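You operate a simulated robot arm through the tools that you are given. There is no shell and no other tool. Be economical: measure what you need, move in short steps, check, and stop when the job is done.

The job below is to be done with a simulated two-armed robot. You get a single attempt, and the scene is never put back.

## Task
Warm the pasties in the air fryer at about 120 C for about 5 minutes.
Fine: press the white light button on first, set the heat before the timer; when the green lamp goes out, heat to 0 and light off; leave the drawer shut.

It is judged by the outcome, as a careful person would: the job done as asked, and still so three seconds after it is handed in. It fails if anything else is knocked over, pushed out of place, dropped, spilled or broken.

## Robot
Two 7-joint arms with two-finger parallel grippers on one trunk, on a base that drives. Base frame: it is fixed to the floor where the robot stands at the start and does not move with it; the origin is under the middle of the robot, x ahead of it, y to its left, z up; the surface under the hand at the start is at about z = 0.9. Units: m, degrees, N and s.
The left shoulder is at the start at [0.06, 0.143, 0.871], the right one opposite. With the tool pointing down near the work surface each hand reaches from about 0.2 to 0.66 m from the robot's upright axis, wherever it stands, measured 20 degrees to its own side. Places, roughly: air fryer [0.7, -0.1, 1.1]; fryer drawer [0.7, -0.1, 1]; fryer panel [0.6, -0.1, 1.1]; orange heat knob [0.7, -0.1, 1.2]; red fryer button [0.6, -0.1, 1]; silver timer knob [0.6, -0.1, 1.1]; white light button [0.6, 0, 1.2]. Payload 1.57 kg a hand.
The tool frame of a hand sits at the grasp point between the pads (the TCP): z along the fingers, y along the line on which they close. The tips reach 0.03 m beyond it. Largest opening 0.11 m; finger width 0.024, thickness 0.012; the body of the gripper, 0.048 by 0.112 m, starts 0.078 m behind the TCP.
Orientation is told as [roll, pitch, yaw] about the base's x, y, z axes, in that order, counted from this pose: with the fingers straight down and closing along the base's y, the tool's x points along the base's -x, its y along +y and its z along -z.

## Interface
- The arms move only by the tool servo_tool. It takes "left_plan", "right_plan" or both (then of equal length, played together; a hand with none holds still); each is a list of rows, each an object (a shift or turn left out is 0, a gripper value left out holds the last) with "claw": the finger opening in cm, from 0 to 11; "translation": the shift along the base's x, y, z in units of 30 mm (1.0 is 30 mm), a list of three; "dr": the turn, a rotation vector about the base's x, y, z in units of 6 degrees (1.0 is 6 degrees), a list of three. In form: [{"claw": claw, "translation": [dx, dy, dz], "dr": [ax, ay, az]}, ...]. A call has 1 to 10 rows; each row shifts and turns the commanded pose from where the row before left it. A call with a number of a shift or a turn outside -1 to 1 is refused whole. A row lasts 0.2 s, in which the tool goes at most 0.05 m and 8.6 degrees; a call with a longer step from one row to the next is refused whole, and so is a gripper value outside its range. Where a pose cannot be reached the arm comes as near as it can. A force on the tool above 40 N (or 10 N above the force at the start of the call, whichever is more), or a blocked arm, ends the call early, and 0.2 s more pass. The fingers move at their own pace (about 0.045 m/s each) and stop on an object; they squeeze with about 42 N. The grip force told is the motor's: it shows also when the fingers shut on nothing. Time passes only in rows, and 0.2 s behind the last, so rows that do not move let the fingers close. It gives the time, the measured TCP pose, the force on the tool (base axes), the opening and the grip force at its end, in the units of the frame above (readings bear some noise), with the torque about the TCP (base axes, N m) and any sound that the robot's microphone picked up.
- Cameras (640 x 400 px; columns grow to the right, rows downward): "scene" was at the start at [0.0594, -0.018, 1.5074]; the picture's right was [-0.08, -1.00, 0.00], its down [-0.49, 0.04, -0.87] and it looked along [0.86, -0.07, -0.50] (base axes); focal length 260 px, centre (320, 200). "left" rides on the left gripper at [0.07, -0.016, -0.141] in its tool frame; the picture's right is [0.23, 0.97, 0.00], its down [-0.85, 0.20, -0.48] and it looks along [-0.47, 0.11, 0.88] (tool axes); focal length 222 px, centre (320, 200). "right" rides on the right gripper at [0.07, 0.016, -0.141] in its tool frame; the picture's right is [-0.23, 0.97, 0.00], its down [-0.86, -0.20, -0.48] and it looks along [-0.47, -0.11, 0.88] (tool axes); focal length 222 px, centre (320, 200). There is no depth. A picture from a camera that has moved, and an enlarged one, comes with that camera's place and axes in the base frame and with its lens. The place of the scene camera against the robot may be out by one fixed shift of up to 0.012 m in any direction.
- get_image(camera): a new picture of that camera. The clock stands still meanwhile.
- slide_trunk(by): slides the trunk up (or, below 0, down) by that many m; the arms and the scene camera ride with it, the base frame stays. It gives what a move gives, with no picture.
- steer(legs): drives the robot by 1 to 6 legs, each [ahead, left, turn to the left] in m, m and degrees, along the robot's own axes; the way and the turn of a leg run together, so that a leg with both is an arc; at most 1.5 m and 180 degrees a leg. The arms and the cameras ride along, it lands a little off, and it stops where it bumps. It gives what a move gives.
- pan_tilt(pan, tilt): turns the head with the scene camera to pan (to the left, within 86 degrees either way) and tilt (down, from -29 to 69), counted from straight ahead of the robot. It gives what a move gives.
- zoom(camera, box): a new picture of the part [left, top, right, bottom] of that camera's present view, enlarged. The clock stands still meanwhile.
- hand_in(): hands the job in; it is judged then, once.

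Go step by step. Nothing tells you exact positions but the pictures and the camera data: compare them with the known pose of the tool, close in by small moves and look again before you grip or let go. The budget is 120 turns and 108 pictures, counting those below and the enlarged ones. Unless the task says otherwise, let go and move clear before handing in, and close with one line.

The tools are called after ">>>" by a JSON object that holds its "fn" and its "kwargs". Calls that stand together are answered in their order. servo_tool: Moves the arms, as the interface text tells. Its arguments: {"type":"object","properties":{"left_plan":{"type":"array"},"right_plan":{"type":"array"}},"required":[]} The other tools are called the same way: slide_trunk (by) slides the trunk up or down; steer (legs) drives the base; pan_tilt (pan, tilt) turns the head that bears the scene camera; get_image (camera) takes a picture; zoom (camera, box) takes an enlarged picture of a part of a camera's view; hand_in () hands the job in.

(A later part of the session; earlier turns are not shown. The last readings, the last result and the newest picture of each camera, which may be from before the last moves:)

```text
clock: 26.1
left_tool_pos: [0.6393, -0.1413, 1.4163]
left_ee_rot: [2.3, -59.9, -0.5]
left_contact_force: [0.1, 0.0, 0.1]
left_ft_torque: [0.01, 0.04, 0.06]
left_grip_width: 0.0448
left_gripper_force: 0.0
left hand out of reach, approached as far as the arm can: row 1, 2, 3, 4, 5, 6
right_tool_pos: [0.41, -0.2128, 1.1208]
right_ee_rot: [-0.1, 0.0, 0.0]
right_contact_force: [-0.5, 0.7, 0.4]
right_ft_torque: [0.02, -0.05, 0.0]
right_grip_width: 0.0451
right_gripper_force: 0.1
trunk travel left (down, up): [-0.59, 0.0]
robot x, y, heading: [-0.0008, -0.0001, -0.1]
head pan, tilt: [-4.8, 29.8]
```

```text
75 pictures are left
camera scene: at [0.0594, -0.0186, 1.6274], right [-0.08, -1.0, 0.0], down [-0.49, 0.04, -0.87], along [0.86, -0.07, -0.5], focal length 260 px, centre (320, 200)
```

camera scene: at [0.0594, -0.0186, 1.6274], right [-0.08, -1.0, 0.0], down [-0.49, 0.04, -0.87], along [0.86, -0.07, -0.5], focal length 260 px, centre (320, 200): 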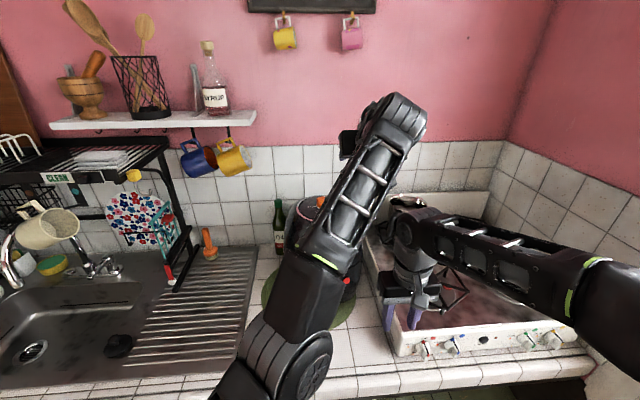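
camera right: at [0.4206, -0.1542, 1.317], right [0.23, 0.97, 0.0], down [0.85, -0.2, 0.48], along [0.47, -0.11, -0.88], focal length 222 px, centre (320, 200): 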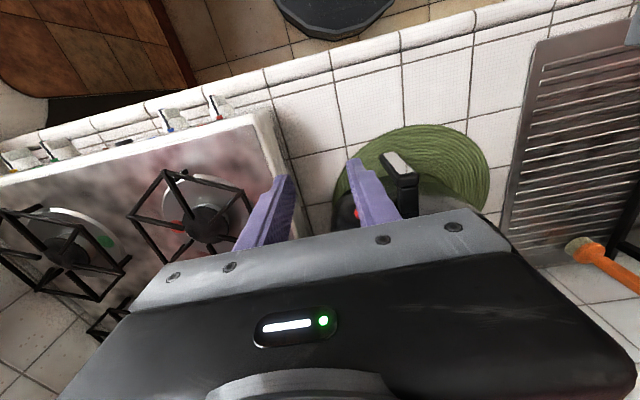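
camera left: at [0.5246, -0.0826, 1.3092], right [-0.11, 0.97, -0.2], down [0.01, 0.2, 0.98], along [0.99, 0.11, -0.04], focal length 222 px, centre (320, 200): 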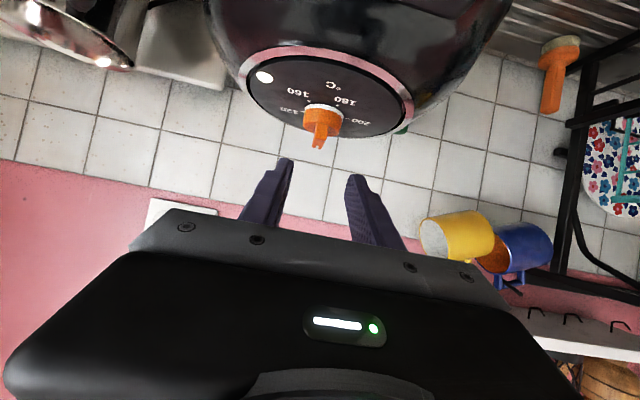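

The left arm has drifted into an awkward elbow configuration. I'll move it left, high above everything, while turning the tool downward to get back to its starting posture.

>>> {"fn": "servo_tool", "kwargs": {"left_plan": [{"translation": [0, 1, 0]}, {"translation": [0, 1, 0]}, {"translation": [0, 1, 0]}, {"translation": [0, 1, 0], "dr": [0, 0.5, 0]}, {"translation": [0, 1, 0], "dr": [0, 1, 0]}, {"translation": [0, 1, 0], "dr": [0, 1, 0]}, {"translation": [0, 1, 0], "dr": [0, 1, 0]}, {"translation": [0, 1, 0], "dr": [0, 1, 0]}]}}

>>> {"fn": "get_image", "kwargs": {"camera": "scene"}}

```text
clock: 27.9
left_tool_pos: [0.6655, -0.0286, 1.4364]
left_ee_rot: [2.2, -52.9, -0.5]
left_contact_force: [1.1, 0.9, -0.5]
left_ft_torque: [0.02, -0.02, 0.02]
left_grip_width: 0.0448
left_gripper_force: 0.1
left hand out of reach, approached as far as the arm can: row 1, 2, 3, 4, 5, 6, 7, 8
right_tool_pos: [0.41, -0.2119, 1.1195]
right_ee_rot: [-0.1, 0.1, -0.1]
right_contact_force: [-0.6, -0.6, 0.0]
right_ft_torque: [-0.03, -0.03, 0.06]
right_grip_width: 0.045
right_gripper_force: 0.1
trunk travel left (down, up): [-0.59, 0.0]
robot x, y, heading: [0.0006, 0.0023, 0.3]
head pan, tilt: [-4.8, 29.8]
```

```text
74 pictures are left
camera scene: at [0.0595, -0.0183, 1.6274], right [-0.08, -1.0, 0.0], down [-0.49, 0.04, -0.87], along [0.86, -0.07, -0.5], focal length 260 px, centre (320, 200)
```

scene: 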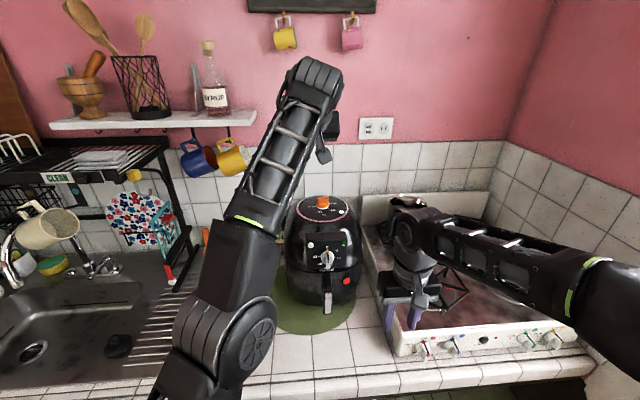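

The arm is simply fully extended. I'll move it left and slightly back, then down beside the fryer.

>>> {"fn": "servo_tool", "kwargs": {"left_plan": [{"translation": [-0.5, 1, -0.2]}, {"translation": [-0.5, 1, -0.2]}, {"translation": [-0.5, 1, -0.2]}, {"translation": [-0.5, 1, -0.4]}, {"translation": [-0.3, 1, -0.6]}, {"translation": [0, 1, -0.8]}, {"translation": [0, 1, -0.8]}, {"translation": [0, 0.5, -0.8]}]}}

>>> {"fn": "get_image", "kwargs": {"camera": "scene"}}

```text
clock: 29.7
left_tool_pos: [0.6035, 0.1882, 1.3235]
left_ee_rot: [2.2, -53.0, -0.4]
left_contact_force: [0.4, 0.8, -0.3]
left_ft_torque: [-0.01, 0.0, -0.01]
left_grip_width: 0.0449
left_gripper_force: 0.1
left hand out of reach, approached as far as the arm can: row 1
right_tool_pos: [0.41, -0.212, 1.121]
right_ee_rot: [0.1, 0.0, 0.0]
right_contact_force: [-0.5, -0.4, 0.1]
right_ft_torque: [-0.01, 0.01, 0.02]
right_grip_width: 0.045
right_gripper_force: 0.0
trunk travel left (down, up): [-0.59, 0.0]
robot x, y, heading: [0.0019, 0.0027, 0.1]
head pan, tilt: [-4.8, 29.8]
```

```text
73 pictures are left
camera scene: at [0.0593, -0.0177, 1.6274], right [-0.08, -1.0, 0.0], down [-0.49, 0.04, -0.87], along [0.86, -0.07, -0.5], focal length 260 px, centre (320, 200)
```

scene: 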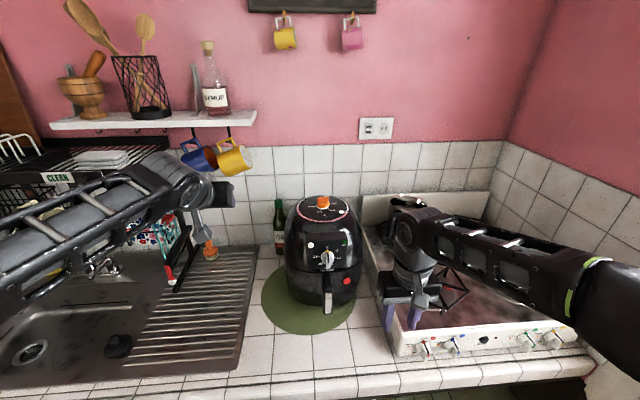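

The arm is back to a normal posture. I'll make the tool horizontal and approach the front of the timer knob.

>>> {"fn": "servo_tool", "kwargs": {"left_plan": [{"translation": [-0.5, -0.5, -0.6], "dr": [0, -1, 0]}, {"translation": [-0.5, -0.5, -0.6], "dr": [0, -1, 0]}, {"translation": [-0.5, -0.5, -0.6], "dr": [0, -1, 0]}, {"translation": [-0.5, -0.5, -0.6], "dr": [0, -1, 0]}, {"translation": [-0.5, -0.5, -0.6], "dr": [0, -1, 0]}, {"translation": [-0.2, -0.8, -0.6], "dr": [0, -1, 0]}, {"translation": [-0.2, -0.8, -0.6], "dr": [0, -0.2, 0]}, {"translation": [0, -1, -0.6]}, {"translation": [0, -1, -0.6]}]}}

>>> {"fn": "get_image", "kwargs": {"camera": "left"}}

```text
clock: 31.7
left_tool_pos: [0.5157, 0.0031, 1.1616]
left_ee_rot: [136.1, -89.7, -134.1]
left_contact_force: [0.0, 0.4, 0.2]
left_ft_torque: [-0.02, 0.04, 0.06]
left_grip_width: 0.0449
left_gripper_force: 0.0
right_tool_pos: [0.4106, -0.2139, 1.118]
right_ee_rot: [0.1, 0.1, 0.1]
right_contact_force: [-0.2, 0.2, -0.6]
right_ft_torque: [0.02, -0.04, -0.02]
right_grip_width: 0.0453
right_gripper_force: 0.1
trunk travel left (down, up): [-0.59, 0.0]
robot x, y, heading: [0.0023, -0.0016, -0.2]
head pan, tilt: [-4.8, 29.8]
```

```text
72 pictures are left
camera left: at [0.3755, -0.0181, 1.0896], right [-0.03, 0.97, -0.22], down [-0.49, 0.18, 0.85], along [0.87, 0.14, 0.47], focal length 222 px, centre (320, 200)
```

left: 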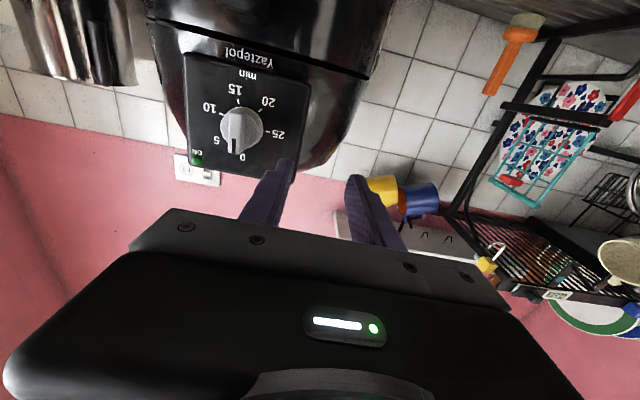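

I'll straighten the small yaw error and centre on the timer knob.

>>> {"fn": "servo_tool", "kwargs": {"left_plan": [{"translation": [-0.3, -0.8, -0.2], "dr": [0, 0, -0.33]}, {"translation": [-0.2, -0.8, -0.15]}, {"translation": [0, -0.83, -0.15]}]}}

>>> {"fn": "get_image", "kwargs": {"camera": "left"}}

>>> {"fn": "zoom", "kwargs": {"camera": "left", "box": [240, 50, 400, 150]}}

>>> {"fn": "zoom", "kwargs": {"camera": "scene", "box": [280, 220, 380, 290]}}

```text
clock: 32.5
left_tool_pos: [0.5026, -0.0679, 1.1461]
left_ee_rot: [120.9, -89.7, -121.0]
left_contact_force: [-0.7, -0.1, -0.4]
left_ft_torque: [0.01, -0.01, 0.0]
left_grip_width: 0.0449
left_gripper_force: 0.1
right_tool_pos: [0.4104, -0.2135, 1.1204]
right_ee_rot: [0.0, 0.0, 0.0]
right_contact_force: [-0.5, -0.7, -0.4]
right_ft_torque: [0.01, 0.01, -0.05]
right_grip_width: 0.0454
right_gripper_force: 0.1
trunk travel left (down, up): [-0.59, 0.0]
robot x, y, heading: [0.0012, -0.0002, 0.1]
head pan, tilt: [-4.8, 29.8]
```

```text
71 pictures are left
camera left: at [0.3605, -0.0847, 1.0744], right [0.0, 0.97, -0.22], down [-0.48, 0.2, 0.85], along [0.88, 0.11, 0.47], focal length 222 px, centre (320, 200)
```

left: 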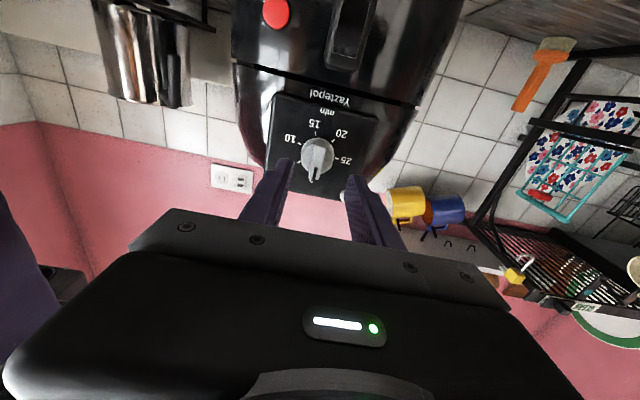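

```text
4.00 times, centred on (320, 100) of left
camera zoom: at [0.3605, -0.0847, 1.0744], right [0.0, 0.97, -0.22], down [-0.48, 0.2, 0.85], along [0.88, 0.11, 0.47], focal length 888 px, centre (320, 600)
```

zoom: 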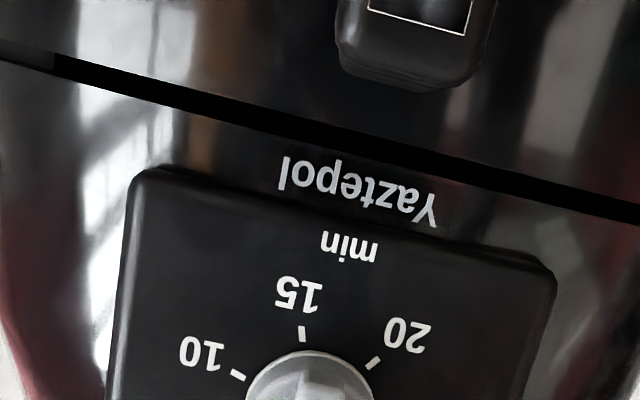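

```text
5.71 times, centred on (330, 255) of scene
camera zoom: at [0.0594, -0.0192, 1.6274], right [-0.08, -1.0, 0.0], down [-0.49, 0.04, -0.87], along [0.86, -0.07, -0.5], focal length 1488 px, centre (263, -114)
```

zoom: 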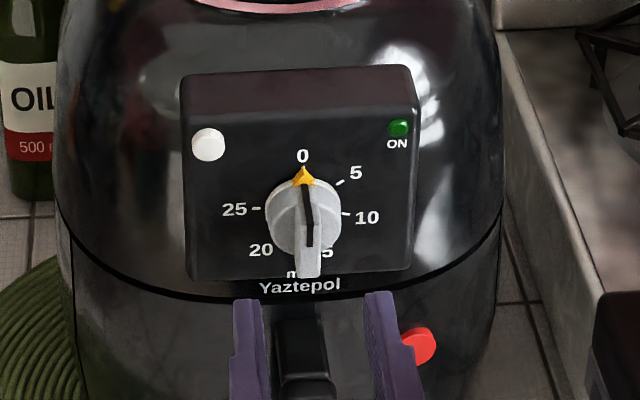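

The knob centre is at about (0.58, -0.071, 1.144). I'll take a closer look at the bar's shape.

>>> {"fn": "zoom", "kwargs": {"camera": "left", "box": [260, 110, 380, 200]}}

```text
4.44 times, centred on (320, 155) of left
camera zoom: at [0.3605, -0.0847, 1.0744], right [0.0, 0.97, -0.22], down [-0.48, 0.2, 0.85], along [0.88, 0.11, 0.47], focal length 987 px, centre (320, 400)
```

zoom: 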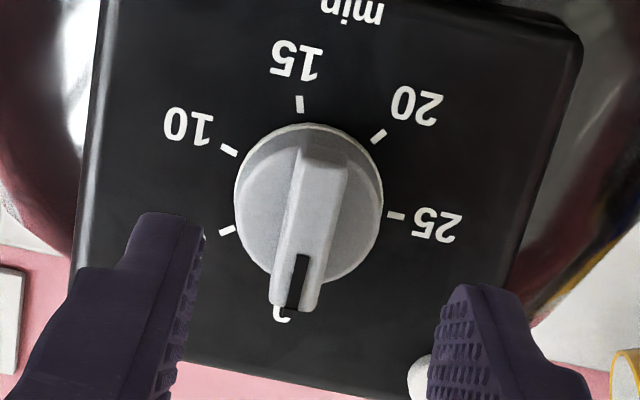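

The bar is about 14 mm deep. The marks look 54° apart (25 min = 270°), so 5 min is about 54° clockwise. I'll move in so the fingertips straddle the bar.

>>> {"fn": "servo_tool", "kwargs": {"left_plan": [{"translation": [0.5, -0.1, -0.07]}, {"translation": [0.5, 0, 0]}, {"translation": [0.25, 0, 0]}]}}

>>> {"fn": "zoom", "kwargs": {"camera": "left", "box": [240, 90, 400, 200]}}

>>> {"fn": "zoom", "kwargs": {"camera": "scene", "box": [280, 220, 380, 290]}}

```text
clock: 33.3
left_tool_pos: [0.5404, -0.0715, 1.1421]
left_ee_rot: [114.2, -89.7, -114.5]
left_contact_force: [-0.4, 0.4, -0.3]
left_ft_torque: [0.03, 0.0, -0.03]
left_grip_width: 0.0449
left_gripper_force: 0.0
right_tool_pos: [0.4116, -0.2125, 1.1209]
right_ee_rot: [0.0, 0.0, 0.0]
right_contact_force: [-0.6, 0.1, 0.0]
right_ft_torque: [-0.02, 0.02, -0.03]
right_grip_width: 0.0451
right_gripper_force: 0.1
trunk travel left (down, up): [-0.59, 0.0]
robot x, y, heading: [-0.0013, -0.0007, -0.2]
head pan, tilt: [-4.8, 29.8]
```

```text
3.64 times, centred on (320, 145) of left
camera zoom: at [0.3981, -0.0877, 1.0723], right [0.0, 0.97, -0.22], down [-0.48, 0.2, 0.85], along [0.88, 0.1, 0.47], focal length 808 px, centre (320, 400)
```

zoom: 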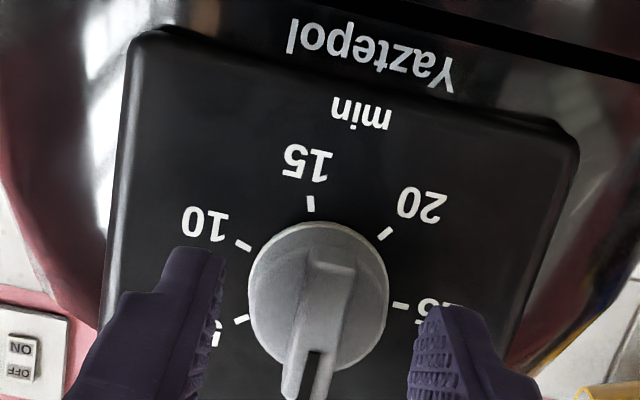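

```text
5.71 times, centred on (330, 255) of scene
camera zoom: at [0.0596, -0.0183, 1.6274], right [-0.08, -1.0, 0.0], down [-0.5, 0.04, -0.87], along [0.86, -0.07, -0.5], focal length 1488 px, centre (263, -114)
```

zoom: 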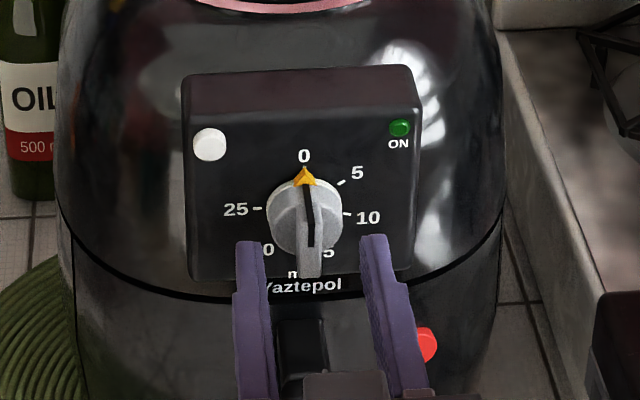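

The fingers flank the bar. I'll go 6 mm deeper and close to about 2.2 cm to check engagement.

>>> {"fn": "servo_tool", "kwargs": {"left_plan": [{"translation": [0.2, 0, 0.04]}, {"claw": 2.2}, {}]}}

>>> {"fn": "zoom", "kwargs": {"camera": "left", "box": [240, 90, 400, 200]}}

>>> {"fn": "zoom", "kwargs": {"camera": "scene", "box": [280, 220, 380, 290]}}

```text
clock: 34.1
left_tool_pos: [0.5469, -0.0719, 1.1455]
left_ee_rot: [124.7, -89.7, -124.8]
left_contact_force: [0.5, -0.3, 0.1]
left_ft_torque: [0.01, 0.01, -0.01]
left_grip_width: 0.022
left_gripper_force: 0.1
right_tool_pos: [0.4105, -0.2117, 1.1207]
right_ee_rot: [0.0, 0.0, 0.0]
right_contact_force: [-0.1, 0.1, 0.5]
right_ft_torque: [0.01, 0.01, 0.01]
right_grip_width: 0.045
right_gripper_force: 0.1
trunk travel left (down, up): [-0.59, 0.0]
robot x, y, heading: [-0.0001, -0.0025, -0.1]
head pan, tilt: [-4.8, 29.8]
```

```text
3.64 times, centred on (320, 145) of left
camera zoom: at [0.4048, -0.0869, 1.0744], right [0.0, 0.97, -0.22], down [-0.48, 0.2, 0.85], along [0.88, 0.11, 0.47], focal length 808 px, centre (320, 400)
```

zoom: 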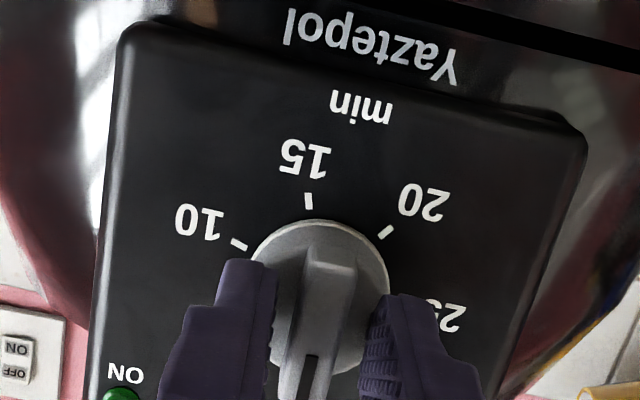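

```text
5.71 times, centred on (330, 255) of scene
camera zoom: at [0.0595, -0.0181, 1.6274], right [-0.08, -1.0, 0.0], down [-0.5, 0.04, -0.87], along [0.86, -0.07, -0.5], focal length 1488 px, centre (263, -114)
```

zoom: 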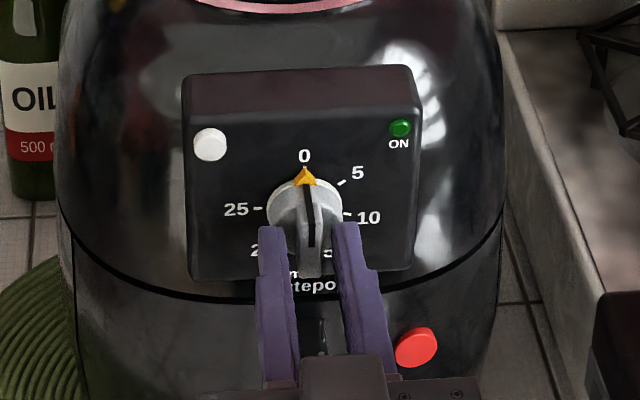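

The bar is between the fingers, so I'll close the grip.

>>> {"fn": "servo_tool", "kwargs": {"left_plan": [{"translation": [0.06, 0, 0], "claw": 0}, {}, {}]}}

>>> {"fn": "zoom", "kwargs": {"camera": "scene", "box": [280, 220, 380, 290]}}

```text
clock: 34.9
left_tool_pos: [0.5478, -0.0708, 1.1444]
left_ee_rot: [124.2, -89.6, -124.4]
left_contact_force: [-6.4, -1.9, 0.1]
left_ft_torque: [-0.01, 0.13, 0.06]
left_grip_width: 0.0108
left_gripper_force: 28.6
right_tool_pos: [0.4099, -0.2125, 1.1185]
right_ee_rot: [0.0, 0.1, -0.1]
right_contact_force: [-0.4, 0.4, -0.2]
right_ft_torque: [0.02, 0.0, 0.0]
right_grip_width: 0.0451
right_gripper_force: 0.0
trunk travel left (down, up): [-0.59, 0.0]
robot x, y, heading: [0.0013, 0.0032, 0.2]
head pan, tilt: [-4.8, 29.8]
```

```text
5.71 times, centred on (330, 255) of scene
camera zoom: at [0.0584, -0.0186, 1.6274], right [-0.08, -1.0, 0.0], down [-0.49, 0.04, -0.87], along [0.87, -0.07, -0.5], focal length 1488 px, centre (263, -114)
```

zoom: 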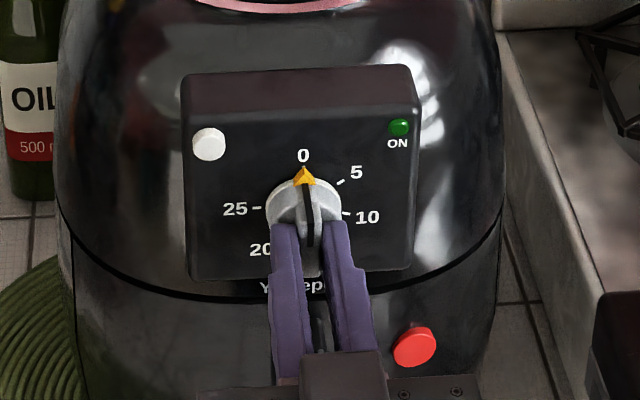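

The bar is gripped at 10.8 mm. I'll start the clockwise turn with 18° and check.

>>> {"fn": "servo_tool", "kwargs": {"left_plan": [{"translation": [-0.04, 0, 0], "dr": [1, 0, 0]}, {"dr": [1, 0, 0]}, {"dr": [1, 0, 0]}]}}

>>> {"fn": "zoom", "kwargs": {"camera": "scene", "box": [280, 220, 380, 290]}}

```text
clock: 35.7
left_tool_pos: [0.5464, -0.0715, 1.1463]
left_ee_rot: [90.2, -71.7, -90.6]
left_contact_force: [7.5, -7.0, 2.6]
left_ft_torque: [-0.01, -0.03, -0.1]
left_grip_width: 0.0112
left_gripper_force: 28.1
right_tool_pos: [0.4114, -0.2133, 1.1199]
right_ee_rot: [0.2, -0.1, 0.1]
right_contact_force: [0.2, 0.3, 0.1]
right_ft_torque: [0.0, 0.03, -0.03]
right_grip_width: 0.045
right_gripper_force: 0.0
trunk travel left (down, up): [-0.59, 0.0]
robot x, y, heading: [0.0002, 0.0008, 0.1]
head pan, tilt: [-4.8, 29.8]
```

```text
5.71 times, centred on (330, 255) of scene
camera zoom: at [0.0607, -0.0194, 1.6274], right [-0.08, -1.0, 0.0], down [-0.5, 0.04, -0.87], along [0.86, -0.07, -0.5], focal length 1488 px, centre (263, -114)
```

zoom: 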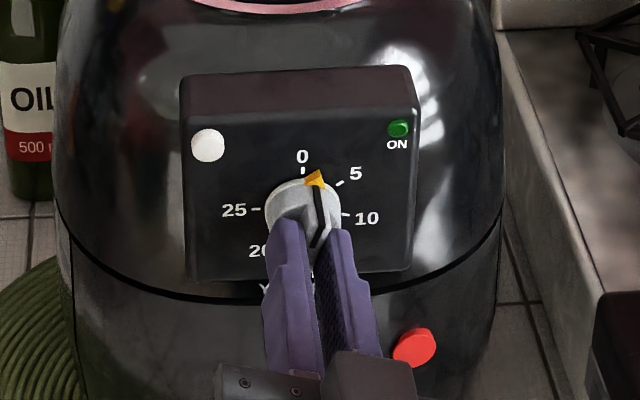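

It's turning in step with the hand. I'll turn another 30° and check.

>>> {"fn": "servo_tool", "kwargs": {"left_plan": [{"dr": [1, 0, 0]}, {"dr": [1, 0, 0]}, {"dr": [1, 0, 0]}, {"dr": [1, 0, 0]}, {"dr": [1, 0, 0]}]}}

>>> {"fn": "zoom", "kwargs": {"camera": "scene", "box": [280, 220, 380, 290]}}

```text
clock: 36.9
left_tool_pos: [0.5458, -0.0703, 1.1455]
left_ee_rot: [90.2, -41.6, -90.2]
left_contact_force: [14.6, -6.1, 7.8]
left_ft_torque: [0.02, -0.58, -0.52]
left_grip_width: 0.0109
left_gripper_force: 28.8
right_tool_pos: [0.4125, -0.2139, 1.1191]
right_ee_rot: [0.0, 0.1, -0.1]
right_contact_force: [-0.5, 0.1, 0.9]
right_ft_torque: [-0.01, -0.02, 0.02]
right_grip_width: 0.0452
right_gripper_force: 0.1
trunk travel left (down, up): [-0.59, 0.0]
robot x, y, heading: [-0.0003, -0.0009, -0.1]
head pan, tilt: [-4.8, 29.8]
```

```text
5.71 times, centred on (330, 255) of scene
camera zoom: at [0.0612, -0.0191, 1.6274], right [-0.08, -1.0, 0.0], down [-0.5, 0.04, -0.87], along [0.86, -0.07, -0.5], focal length 1488 px, centre (263, -114)
```

zoom: 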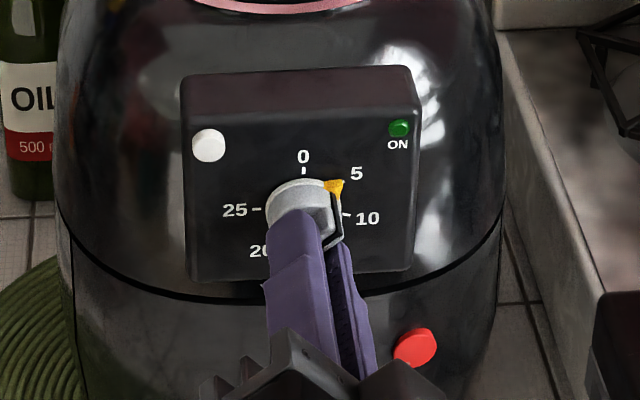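

The pointer is just short of the 5 mark. I'll add about 5° and ease off the pull.

>>> {"fn": "servo_tool", "kwargs": {"left_plan": [{"translation": [0.06, 0, 0], "dr": [0.9, 0, 0]}]}}

>>> {"fn": "zoom", "kwargs": {"camera": "scene", "box": [295, 225, 355, 267]}}

```text
clock: 37.3
left_tool_pos: [0.5467, -0.0713, 1.145]
left_ee_rot: [90.2, -36.3, -90.1]
left_contact_force: [4.4, -4.5, 11.9]
left_ft_torque: [0.01, 0.04, 0.26]
left_grip_width: 0.0109
left_gripper_force: 28.6
right_tool_pos: [0.4101, -0.2121, 1.1204]
right_ee_rot: [-0.1, 0.0, 0.1]
right_contact_force: [1.0, -0.4, 0.5]
right_ft_torque: [0.03, 0.02, -0.01]
right_grip_width: 0.0451
right_gripper_force: 0.0
trunk travel left (down, up): [-0.59, 0.0]
robot x, y, heading: [-0.0021, 0.0008, -0.3]
head pan, tilt: [-4.8, 29.8]
```

```text
9.52 times, centred on (325, 246) of scene
camera zoom: at [0.0589, -0.0187, 1.6275], right [-0.08, -1.0, 0.0], down [-0.49, 0.04, -0.87], along [0.86, -0.07, -0.5], focal length 2480 px, centre (272, -238)
```

zoom: 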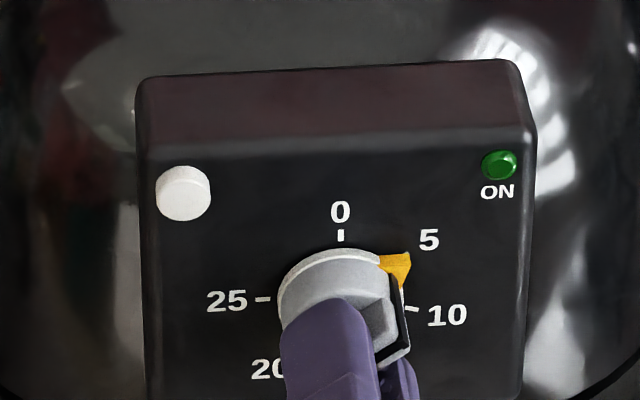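

The pointer covers the 5 tick. I'll release and pull straight back.

>>> {"fn": "servo_tool", "kwargs": {"left_plan": [{"claw": 3}, {}, {"translation": [-0.5, 0, 0]}, {"translation": [-1, 0, 0]}]}}

>>> {"fn": "zoom", "kwargs": {"camera": "scene", "box": [295, 225, 355, 267]}}

```text
clock: 38.3
left_tool_pos: [0.5, -0.0723, 1.1451]
left_ee_rot: [89.9, -36.3, -90.2]
left_contact_force: [0.3, 0.0, -0.3]
left_ft_torque: [0.01, 0.0, 0.02]
left_grip_width: 0.0301
left_gripper_force: 0.1
right_tool_pos: [0.4097, -0.2114, 1.1204]
right_ee_rot: [-0.1, 0.0, 0.0]
right_contact_force: [-0.3, 0.2, -0.2]
right_ft_torque: [0.01, -0.02, 0.01]
right_grip_width: 0.0451
right_gripper_force: 0.0
trunk travel left (down, up): [-0.59, 0.0]
robot x, y, heading: [-0.0029, -0.0018, 0.3]
head pan, tilt: [-4.8, 29.8]
```

```text
9.52 times, centred on (325, 246) of scene
camera zoom: at [0.0579, -0.0186, 1.6274], right [-0.08, -1.0, 0.0], down [-0.49, 0.04, -0.87], along [0.87, -0.07, -0.5], focal length 2480 px, centre (272, -238)
```

zoom: 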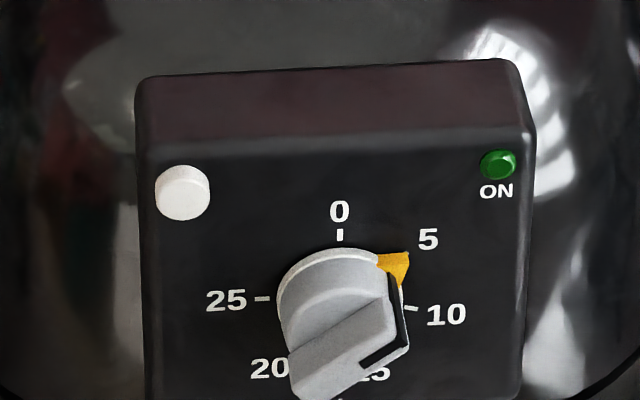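

The timer is at 5 min. The green lamp doesn't clearly look lit, so I'll wait briefly and look at it closely.

>>> {"fn": "servo_tool", "kwargs": {"left_plan": [{}, {}, {}, {}, {}]}}

>>> {"fn": "zoom", "kwargs": {"camera": "scene", "box": [310, 225, 358, 257]}}

>>> {"fn": "zoom", "kwargs": {"camera": "scene", "box": [290, 185, 360, 229]}}

>>> {"fn": "zoom", "kwargs": {"camera": "scene", "box": [290, 240, 370, 320]}}

```text
clock: 39.5
left_tool_pos: [0.5017, -0.0714, 1.145]
left_ee_rot: [89.9, -36.4, -90.2]
left_contact_force: [-0.1, -0.4, -0.2]
left_ft_torque: [-0.01, -0.04, -0.03]
left_grip_width: 0.0301
left_gripper_force: 0.0
right_tool_pos: [0.4097, -0.2122, 1.119]
right_ee_rot: [-0.1, 0.0, 0.0]
right_contact_force: [0.4, -0.7, -0.2]
right_ft_torque: [0.01, 0.01, -0.03]
right_grip_width: 0.0449
right_gripper_force: 0.0
trunk travel left (down, up): [-0.59, 0.0]
robot x, y, heading: [-0.0013, 0.002, 0.1]
head pan, tilt: [-4.8, 29.8]
```

```text
12.50 times, centred on (334, 241) of scene
camera zoom: at [0.0592, -0.0181, 1.6274], right [-0.08, -1.0, 0.0], down [-0.49, 0.04, -0.87], along [0.86, -0.07, -0.5], focal length 3256 px, centre (145, -312)
```

zoom: 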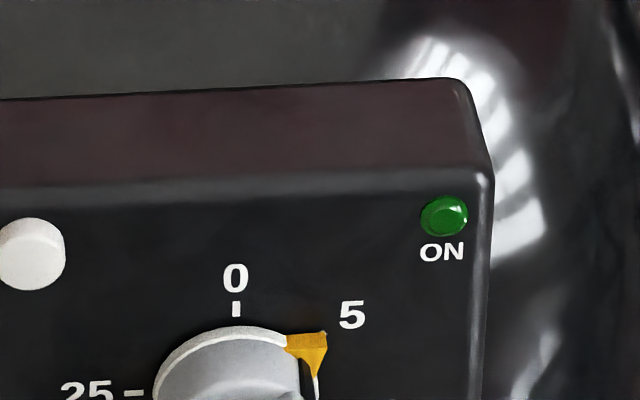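

```text
9.09 times, centred on (325, 207) of scene
camera zoom: at [0.0592, -0.0181, 1.6274], right [-0.08, -1.0, 0.0], down [-0.49, 0.04, -0.87], along [0.86, -0.07, -0.5], focal length 2368 px, centre (274, 136)
```

zoom: 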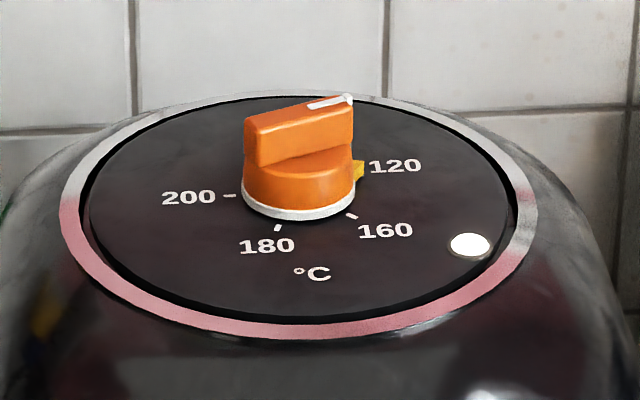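

```text
5.00 times, centred on (330, 280) of scene
camera zoom: at [0.0592, -0.0181, 1.6274], right [-0.08, -1.0, 0.0], down [-0.49, 0.04, -0.87], along [0.86, -0.07, -0.5], focal length 1302 px, centre (270, -200)
```

zoom: 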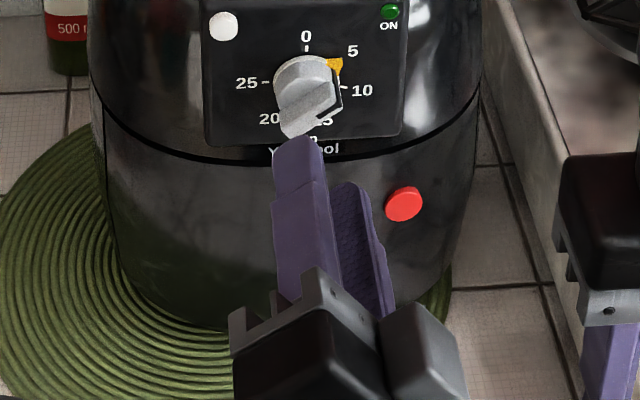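

I can't tell whether the timer is running. I'll wait a few seconds and see if the pointer or the lamp changes.

>>> {"fn": "servo_tool", "kwargs": {"left_plan": [{}, {}, {}, {}, {}, {}, {}, {}, {}, {}]}}

>>> {"fn": "servo_tool", "kwargs": {"left_plan": [{}, {}, {}, {}, {}, {}, {}, {}, {}, {}]}}

>>> {"fn": "zoom", "kwargs": {"camera": "scene", "box": [310, 225, 358, 257]}}

```text
clock: 41.7
left_tool_pos: [0.5017, -0.0708, 1.1442]
left_ee_rot: [89.9, -36.5, -90.2]
left_contact_force: [-0.2, 0.0, -0.2]
left_ft_torque: [0.02, 0.04, 0.01]
left_grip_width: 0.03
left_gripper_force: 0.0
right_tool_pos: [0.4107, -0.2115, 1.1208]
right_ee_rot: [0.0, 0.0, 0.0]
right_contact_force: [0.4, 0.6, 0.6]
right_ft_torque: [-0.01, -0.01, -0.02]
right_grip_width: 0.0449
right_gripper_force: 0.0
trunk travel left (down, up): [-0.59, 0.0]
robot x, y, heading: [-0.0013, -0.0004, 0.1]
head pan, tilt: [-4.8, 29.8]
```

```text
clock: 43.9
left_tool_pos: [0.5017, -0.0714, 1.1445]
left_ee_rot: [90.0, -36.5, -90.2]
left_contact_force: [-0.4, 0.1, 0.1]
left_ft_torque: [0.0, -0.02, -0.02]
left_grip_width: 0.03
left_gripper_force: 0.1
right_tool_pos: [0.4099, -0.2122, 1.1199]
right_ee_rot: [0.0, 0.0, 0.0]
right_contact_force: [0.1, -0.1, -0.3]
right_ft_torque: [0.01, -0.01, 0.0]
right_grip_width: 0.0448
right_gripper_force: 0.0
trunk travel left (down, up): [-0.59, 0.0]
robot x, y, heading: [-0.0041, 0.0029, -0.0]
head pan, tilt: [-4.8, 29.8]
```

```text
12.50 times, centred on (334, 241) of scene
camera zoom: at [0.0593, -0.0181, 1.6274], right [-0.08, -1.0, 0.0], down [-0.49, 0.04, -0.87], along [0.86, -0.07, -0.5], focal length 3256 px, centre (145, -312)
```

zoom: 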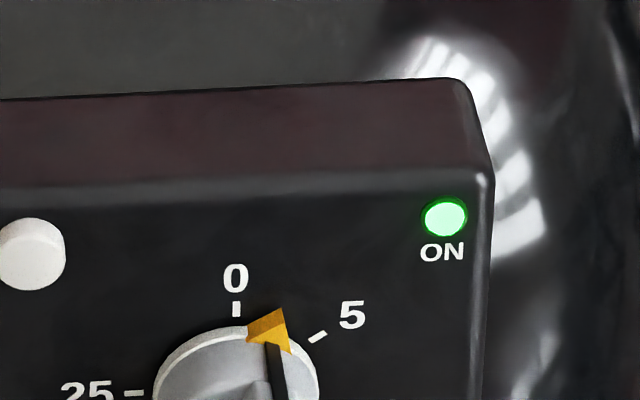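

The green lamp is lit and the timer is running down. Meanwhile I'll roll the hand back upright.

>>> {"fn": "servo_tool", "kwargs": {"left_plan": [{"claw": 4.5, "dr": [-1, 0, 0]}, {"dr": [-1, 0, 0]}, {"dr": [-1, 0, 0]}, {"dr": [-1, 0, 0]}, {"dr": [-1, 0, 0]}, {"dr": [-1, 0, 0]}, {"dr": [-1, 0, 0]}, {"dr": [-1, 0, 0]}, {"dr": [-0.9, 0, 0]}]}}

>>> {"fn": "zoom", "kwargs": {"camera": "scene", "box": [310, 225, 358, 257]}}

```text
clock: 45.9
left_tool_pos: [0.5021, -0.0699, 1.1444]
left_ee_rot: [143.2, -89.9, -143.3]
left_contact_force: [0.6, 0.0, -1.1]
left_ft_torque: [0.02, 0.01, 0.0]
left_grip_width: 0.045
left_gripper_force: 0.1
right_tool_pos: [0.4093, -0.2117, 1.1195]
right_ee_rot: [0.1, 0.0, 0.0]
right_contact_force: [0.4, 0.3, 0.4]
right_ft_torque: [-0.05, 0.02, -0.02]
right_grip_width: 0.045
right_gripper_force: 0.1
trunk travel left (down, up): [-0.59, 0.0]
robot x, y, heading: [0.0026, -0.0004, -0.1]
head pan, tilt: [-4.8, 29.8]
```

```text
12.50 times, centred on (334, 241) of scene
camera zoom: at [0.0593, -0.0181, 1.6274], right [-0.08, -1.0, 0.0], down [-0.49, 0.04, -0.87], along [0.86, -0.07, -0.5], focal length 3256 px, centre (145, -312)
```

zoom: 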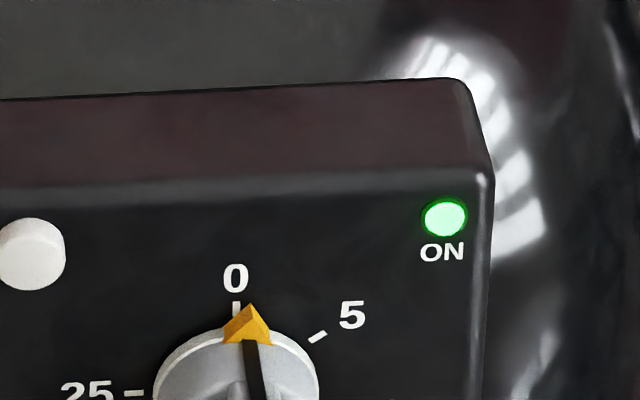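

It's nearly at zero. I'll bring the hand up toward the heat knob by the earlier route.

>>> {"fn": "servo_tool", "kwargs": {"left_plan": [{"translation": [0, 0.4, 0.9], "dr": [0, 1, 0]}, {"translation": [0, 0.4, 0.9], "dr": [0, 1, 0]}, {"translation": [0.2, 0.2, 0.9], "dr": [0, 1, 0]}, {"translation": [0.5, 0, 0.9], "dr": [0, 1, 0]}, {"translation": [0.6, 0, 0.9], "dr": [0, 1, 0]}, {"translation": [0.6, 0, 0.6]}]}}

>>> {"fn": "zoom", "kwargs": {"camera": "left", "box": [200, 0, 440, 180]}}

```text
clock: 47.3
left_tool_pos: [0.5617, -0.0405, 1.2976]
left_ee_rot: [0.3, -60.2, -0.5]
left_contact_force: [0.7, -0.4, -0.1]
left_ft_torque: [-0.01, -0.01, -0.01]
left_grip_width: 0.0449
left_gripper_force: 0.1
right_tool_pos: [0.4095, -0.2133, 1.1193]
right_ee_rot: [0.0, 0.0, 0.0]
right_contact_force: [-0.3, 0.2, 0.0]
right_ft_torque: [0.02, 0.0, -0.01]
right_grip_width: 0.045
right_gripper_force: 0.1
trunk travel left (down, up): [-0.59, 0.0]
robot x, y, heading: [0.0012, -0.0003, 0.1]
head pan, tilt: [-4.8, 29.8]
```

```text
2.22 times, centred on (320, 90) of left
camera zoom: at [0.4036, -0.0568, 1.3078], right [-0.11, 0.97, -0.19], down [0.01, 0.2, 0.98], along [0.99, 0.1, -0.03], focal length 494 px, centre (320, 444)
```

zoom: 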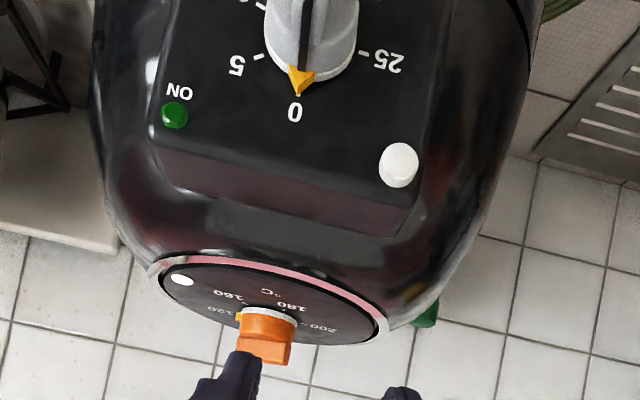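

The green lamp is out and the timer is at 0. I'll move over the heat knob and yaw the open hand to match the fin, staying above it.

>>> {"fn": "servo_tool", "kwargs": {"left_plan": [{"translation": [0.9, -0.16, -0.05]}, {"translation": [0.9, -0.16, -0.05]}, {"translation": [0.9, -0.16, -0.05]}, {"translation": [0.9, -0.16, -0.05]}, {"translation": [0.9, -0.16, -0.05]}]}}

>>> {"fn": "servo_tool", "kwargs": {"left_plan": [{"translation": [0.03, 0.05, 0], "dr": [0, 0, -1]}, {"translation": [0.03, 0.05, 0], "dr": [0, 0, -1]}, {"translation": [0.05, 0.05, 0], "dr": [0, 0, -1]}, {"translation": [0.05, 0.04, 0], "dr": [0, 0, -1]}, {"translation": [0.05, 0.02, 0], "dr": [0, 0, -1]}, {"translation": [0.05, 0.02, 0], "dr": [0, 0, -1]}, {"translation": [0.05, 0.02, 0], "dr": [0, 0, -1]}, {"translation": [0.05, 0.02, 0], "dr": [0, 0, -1]}, {"translation": [0.05, 0, 0], "dr": [0, 0, -1]}]}}

>>> {"fn": "zoom", "kwargs": {"camera": "scene", "box": [280, 175, 370, 232]}}

```text
clock: 48.5
left_tool_pos: [0.6943, -0.0623, 1.2904]
left_ee_rot: [0.3, -60.1, -0.5]
left_contact_force: [0.1, 0.6, 0.8]
left_ft_torque: [0.02, 0.01, 0.01]
left_grip_width: 0.0451
left_gripper_force: 0.0
right_tool_pos: [0.4108, -0.2126, 1.1193]
right_ee_rot: [-0.1, 0.0, 0.0]
right_contact_force: [-0.1, -0.7, 0.5]
right_ft_torque: [0.03, 0.0, -0.01]
right_grip_width: 0.0449
right_gripper_force: 0.0
trunk travel left (down, up): [-0.59, 0.0]
robot x, y, heading: [0.0005, 0.0017, -0.0]
head pan, tilt: [-4.8, 29.8]
```

```text
clock: 50.5
left_tool_pos: [0.7078, -0.0561, 1.2912]
left_ee_rot: [0.1, -60.2, -54.4]
left_contact_force: [-1.0, -0.2, 0.8]
left_ft_torque: [-0.01, 0.0, -0.01]
left_grip_width: 0.045
left_gripper_force: 0.0
right_tool_pos: [0.4112, -0.2117, 1.1196]
right_ee_rot: [0.0, 0.0, 0.0]
right_contact_force: [-0.2, 0.2, 0.1]
right_ft_torque: [0.01, -0.01, 0.01]
right_grip_width: 0.045
right_gripper_force: 0.1
trunk travel left (down, up): [-0.59, 0.0]
robot x, y, heading: [0.0022, -0.0032, 0.1]
head pan, tilt: [-4.8, 29.8]
```

```text
7.02 times, centred on (325, 204) of scene
camera zoom: at [0.0601, -0.0179, 1.6274], right [-0.08, -1.0, 0.0], down [-0.5, 0.04, -0.87], along [0.86, -0.07, -0.5], focal length 1828 px, centre (285, 175)
```

zoom: 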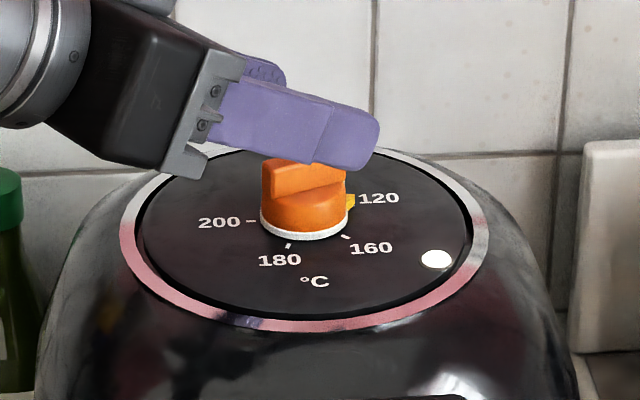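

I'll finish aligning to the earlier release pose (0.731, -0.0595, yaw -68.5), then lower.

>>> {"fn": "servo_tool", "kwargs": {"left_plan": [{"translation": [0.26, -0.04, 0], "dr": [0, 0, -1]}, {"translation": [0.26, -0.04, 0], "dr": [0, 0, -1]}, {"translation": [0.24, -0.03, 0], "dr": [0, 0, -0.35]}, {"translation": [0, 0, -0.4]}]}}

>>> {"fn": "zoom", "kwargs": {"camera": "left", "box": [220, 60, 420, 185]}}

```text
clock: 51.5
left_tool_pos: [0.722, -0.0587, 1.2753]
left_ee_rot: [0.2, -60.2, -68.6]
left_contact_force: [0.3, -0.8, 0.2]
left_ft_torque: [0.0, -0.03, 0.01]
left_grip_width: 0.0448
left_gripper_force: 0.0
left hand out of reach, approached as far as the arm can: row 3
right_tool_pos: [0.4103, -0.2125, 1.1206]
right_ee_rot: [0.0, 0.0, 0.1]
right_contact_force: [-0.6, -0.7, 0.1]
right_ft_torque: [0.01, -0.01, 0.0]
right_grip_width: 0.0449
right_gripper_force: 0.1
trunk travel left (down, up): [-0.59, 0.0]
robot x, y, heading: [0.0019, 0.0021, -0.4]
head pan, tilt: [-4.8, 29.8]
```

```text
3.20 times, centred on (320, 122) of left
camera zoom: at [0.648, 0.0812, 1.2841], right [0.86, 0.46, -0.2], down [0.19, 0.06, 0.98], along [0.47, -0.88, -0.03], focal length 711 px, centre (320, 448)
```

zoom: 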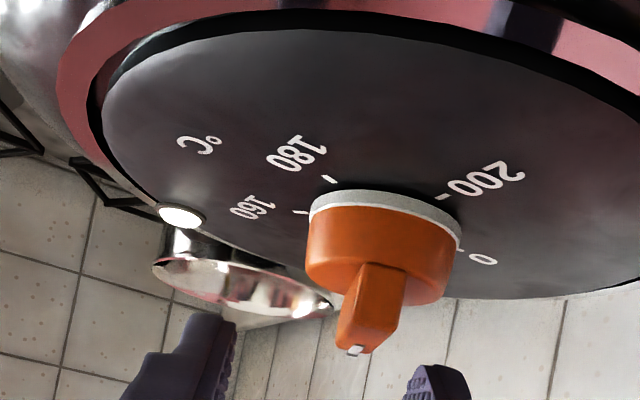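

I need about 9 mm more to the right in this view. I'll lower and shift together, then half-close and check.

>>> {"fn": "servo_tool", "kwargs": {"left_plan": [{"translation": [0.15, -0.02, -0.2]}, {"translation": [0.15, 0, -0.18]}, {"claw": 2.6}, {}]}}

>>> {"fn": "zoom", "kwargs": {"camera": "left", "box": [220, 60, 420, 185]}}

```text
clock: 52.5
left_tool_pos: [0.7309, -0.0591, 1.263]
left_ee_rot: [0.2, -60.1, -68.5]
left_contact_force: [-0.3, -0.6, 0.4]
left_ft_torque: [-0.01, 0.01, -0.01]
left_grip_width: 0.0261
left_gripper_force: 0.1
right_tool_pos: [0.4106, -0.213, 1.1196]
right_ee_rot: [-0.1, -0.1, 0.0]
right_contact_force: [-0.3, 0.5, 0.1]
right_ft_torque: [-0.02, -0.01, 0.03]
right_grip_width: 0.045
right_gripper_force: 0.0
trunk travel left (down, up): [-0.59, 0.0]
robot x, y, heading: [0.0004, 0.003, -0.2]
head pan, tilt: [-4.8, 29.8]
```

```text
3.20 times, centred on (320, 122) of left
camera zoom: at [0.6581, 0.0799, 1.2721], right [0.86, 0.47, -0.19], down [0.19, 0.06, 0.98], along [0.47, -0.88, -0.03], focal length 711 px, centre (320, 448)
```

zoom: 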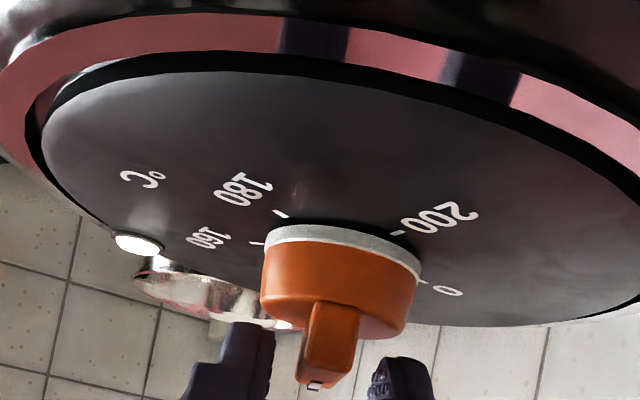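

The fin is centred. I'll grip it and begin turning it back toward 0.

>>> {"fn": "servo_tool", "kwargs": {"left_plan": [{"claw": 0}, {}, {}, {"translation": [-0.015, -0.01, 0], "dr": [0, 0, 0.4]}, {"translation": [-0.03, -0.02, 0], "dr": [0, 0, 1]}, {"translation": [-0.03, -0.025, 0], "dr": [0, 0, 1]}, {"translation": [-0.03, -0.03, 0], "dr": [0, 0, 1]}, {"translation": [-0.03, -0.03, 0], "dr": [0, 0, 1]}, {"translation": [-0.03, -0.035, 0], "dr": [0, 0, 1]}]}}

>>> {"fn": "zoom", "kwargs": {"camera": "scene", "box": [290, 185, 360, 229]}}

```text
clock: 54.5
left_tool_pos: [0.7246, -0.0656, 1.263]
left_ee_rot: [0.2, -60.1, -36.0]
left_contact_force: [-11.3, -1.2, -4.6]
left_ft_torque: [0.5, 0.88, -0.09]
left_grip_width: 0.0107
left_gripper_force: 28.4
right_tool_pos: [0.4088, -0.2127, 1.1202]
right_ee_rot: [-0.1, 0.0, 0.1]
right_contact_force: [0.6, -0.3, -0.5]
right_ft_torque: [-0.01, 0.03, 0.0]
right_grip_width: 0.045
right_gripper_force: 0.2
trunk travel left (down, up): [-0.59, 0.0]
robot x, y, heading: [0.001, -0.0001, 0.2]
head pan, tilt: [-4.8, 29.8]
```

```text
9.09 times, centred on (325, 207) of scene
camera zoom: at [0.0579, -0.0185, 1.6274], right [-0.08, -1.0, 0.0], down [-0.49, 0.04, -0.87], along [0.87, -0.07, -0.5], focal length 2368 px, centre (274, 136)
```

zoom: 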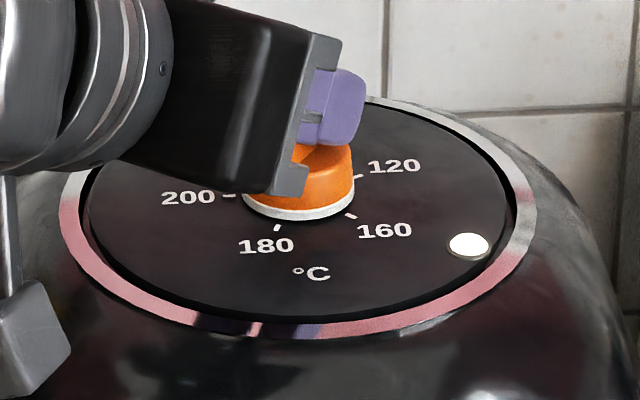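

It's turning well. I'll turn the remaining 36° back to 0.

>>> {"fn": "servo_tool", "kwargs": {"left_plan": [{"translation": [-0.04, -0.035, 0], "dr": [0, 0, 1]}, {"translation": [-0.03, -0.035, 0], "dr": [0, 0, 1]}, {"translation": [-0.02, -0.035, 0], "dr": [0, 0, 1]}, {"translation": [-0.01, -0.03, 0], "dr": [0, 0, 1]}, {"translation": [-0.01, -0.04, 0], "dr": [0, 0, 1]}, {"translation": [0, -0.04, 0], "dr": [0, 0, 1]}]}}

>>> {"fn": "zoom", "kwargs": {"camera": "left", "box": [220, 60, 420, 185]}}

```text
clock: 55.9
left_tool_pos: [0.7227, -0.0723, 1.264]
left_ee_rot: [0.3, -60.2, 0.0]
left_contact_force: [-10.9, 0.5, -9.6]
left_ft_torque: [0.05, 0.73, -0.1]
left_grip_width: 0.0109
left_gripper_force: 28.7
right_tool_pos: [0.4101, -0.2126, 1.1212]
right_ee_rot: [0.0, 0.0, 0.0]
right_contact_force: [-0.4, -1.0, 0.5]
right_ft_torque: [-0.01, -0.01, -0.02]
right_grip_width: 0.0449
right_gripper_force: 0.2
trunk travel left (down, up): [-0.59, 0.0]
robot x, y, heading: [-0.0, -0.0018, -0.1]
head pan, tilt: [-4.8, 29.8]
```

```text
3.20 times, centred on (320, 122) of left
camera zoom: at [0.5652, -0.0887, 1.2732], right [-0.12, 0.97, -0.2], down [0.01, 0.2, 0.98], along [0.99, 0.11, -0.03], focal length 711 px, centre (320, 448)
```

zoom: 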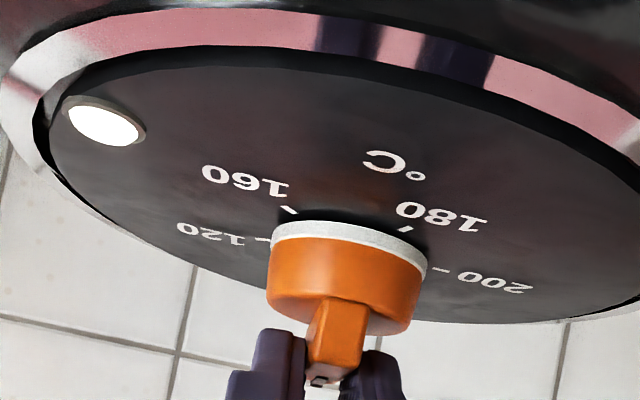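

The knob is back at its original 0. A tiny nudge against the stop, then I'll release and back off the way I came.

>>> {"fn": "servo_tool", "kwargs": {"left_plan": [{"translation": [-0.03, 0, 0], "dr": [0, 0, 0.25]}, {"claw": 4.5}, {}, {}, {"translation": [0, 0, 0.6], "dr": [0, 0, -0.25]}, {"translation": [-0.6, 0, 0.6]}, {"translation": [-1, 0.15, 0]}, {"translation": [-1, 0.15, 0]}, {"translation": [-1, 0.15, 0]}, {"translation": [-1, 0.15, 0]}]}}

>>> {"fn": "zoom", "kwargs": {"camera": "left", "box": [240, 100, 360, 175]}}

```text
clock: 58.1
left_tool_pos: [0.584, -0.0513, 1.2991]
left_ee_rot: [0.3, -60.2, -0.1]
left_contact_force: [-0.3, 0.3, -0.5]
left_ft_torque: [0.02, -0.03, 0.0]
left_grip_width: 0.045
left_gripper_force: 0.0
right_tool_pos: [0.4099, -0.2108, 1.1197]
right_ee_rot: [-0.1, 0.0, 0.0]
right_contact_force: [-1.6, 0.1, 0.2]
right_ft_torque: [0.0, 0.02, -0.02]
right_grip_width: 0.0449
right_gripper_force: 0.1
trunk travel left (down, up): [-0.59, 0.0]
robot x, y, heading: [-0.0011, -0.0002, -0.1]
head pan, tilt: [-4.8, 29.8]
```

```text
5.33 times, centred on (300, 138) of left
camera zoom: at [0.4256, -0.0685, 1.3076], right [-0.12, 0.97, -0.19], down [0.01, 0.2, 0.98], along [0.99, 0.11, -0.03], focal length 1185 px, centre (427, 533)
```

zoom: 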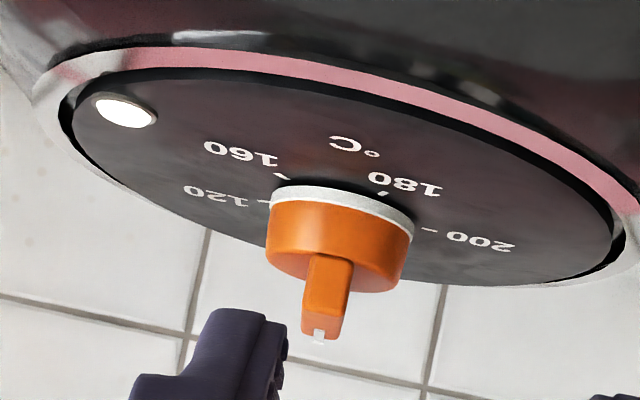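

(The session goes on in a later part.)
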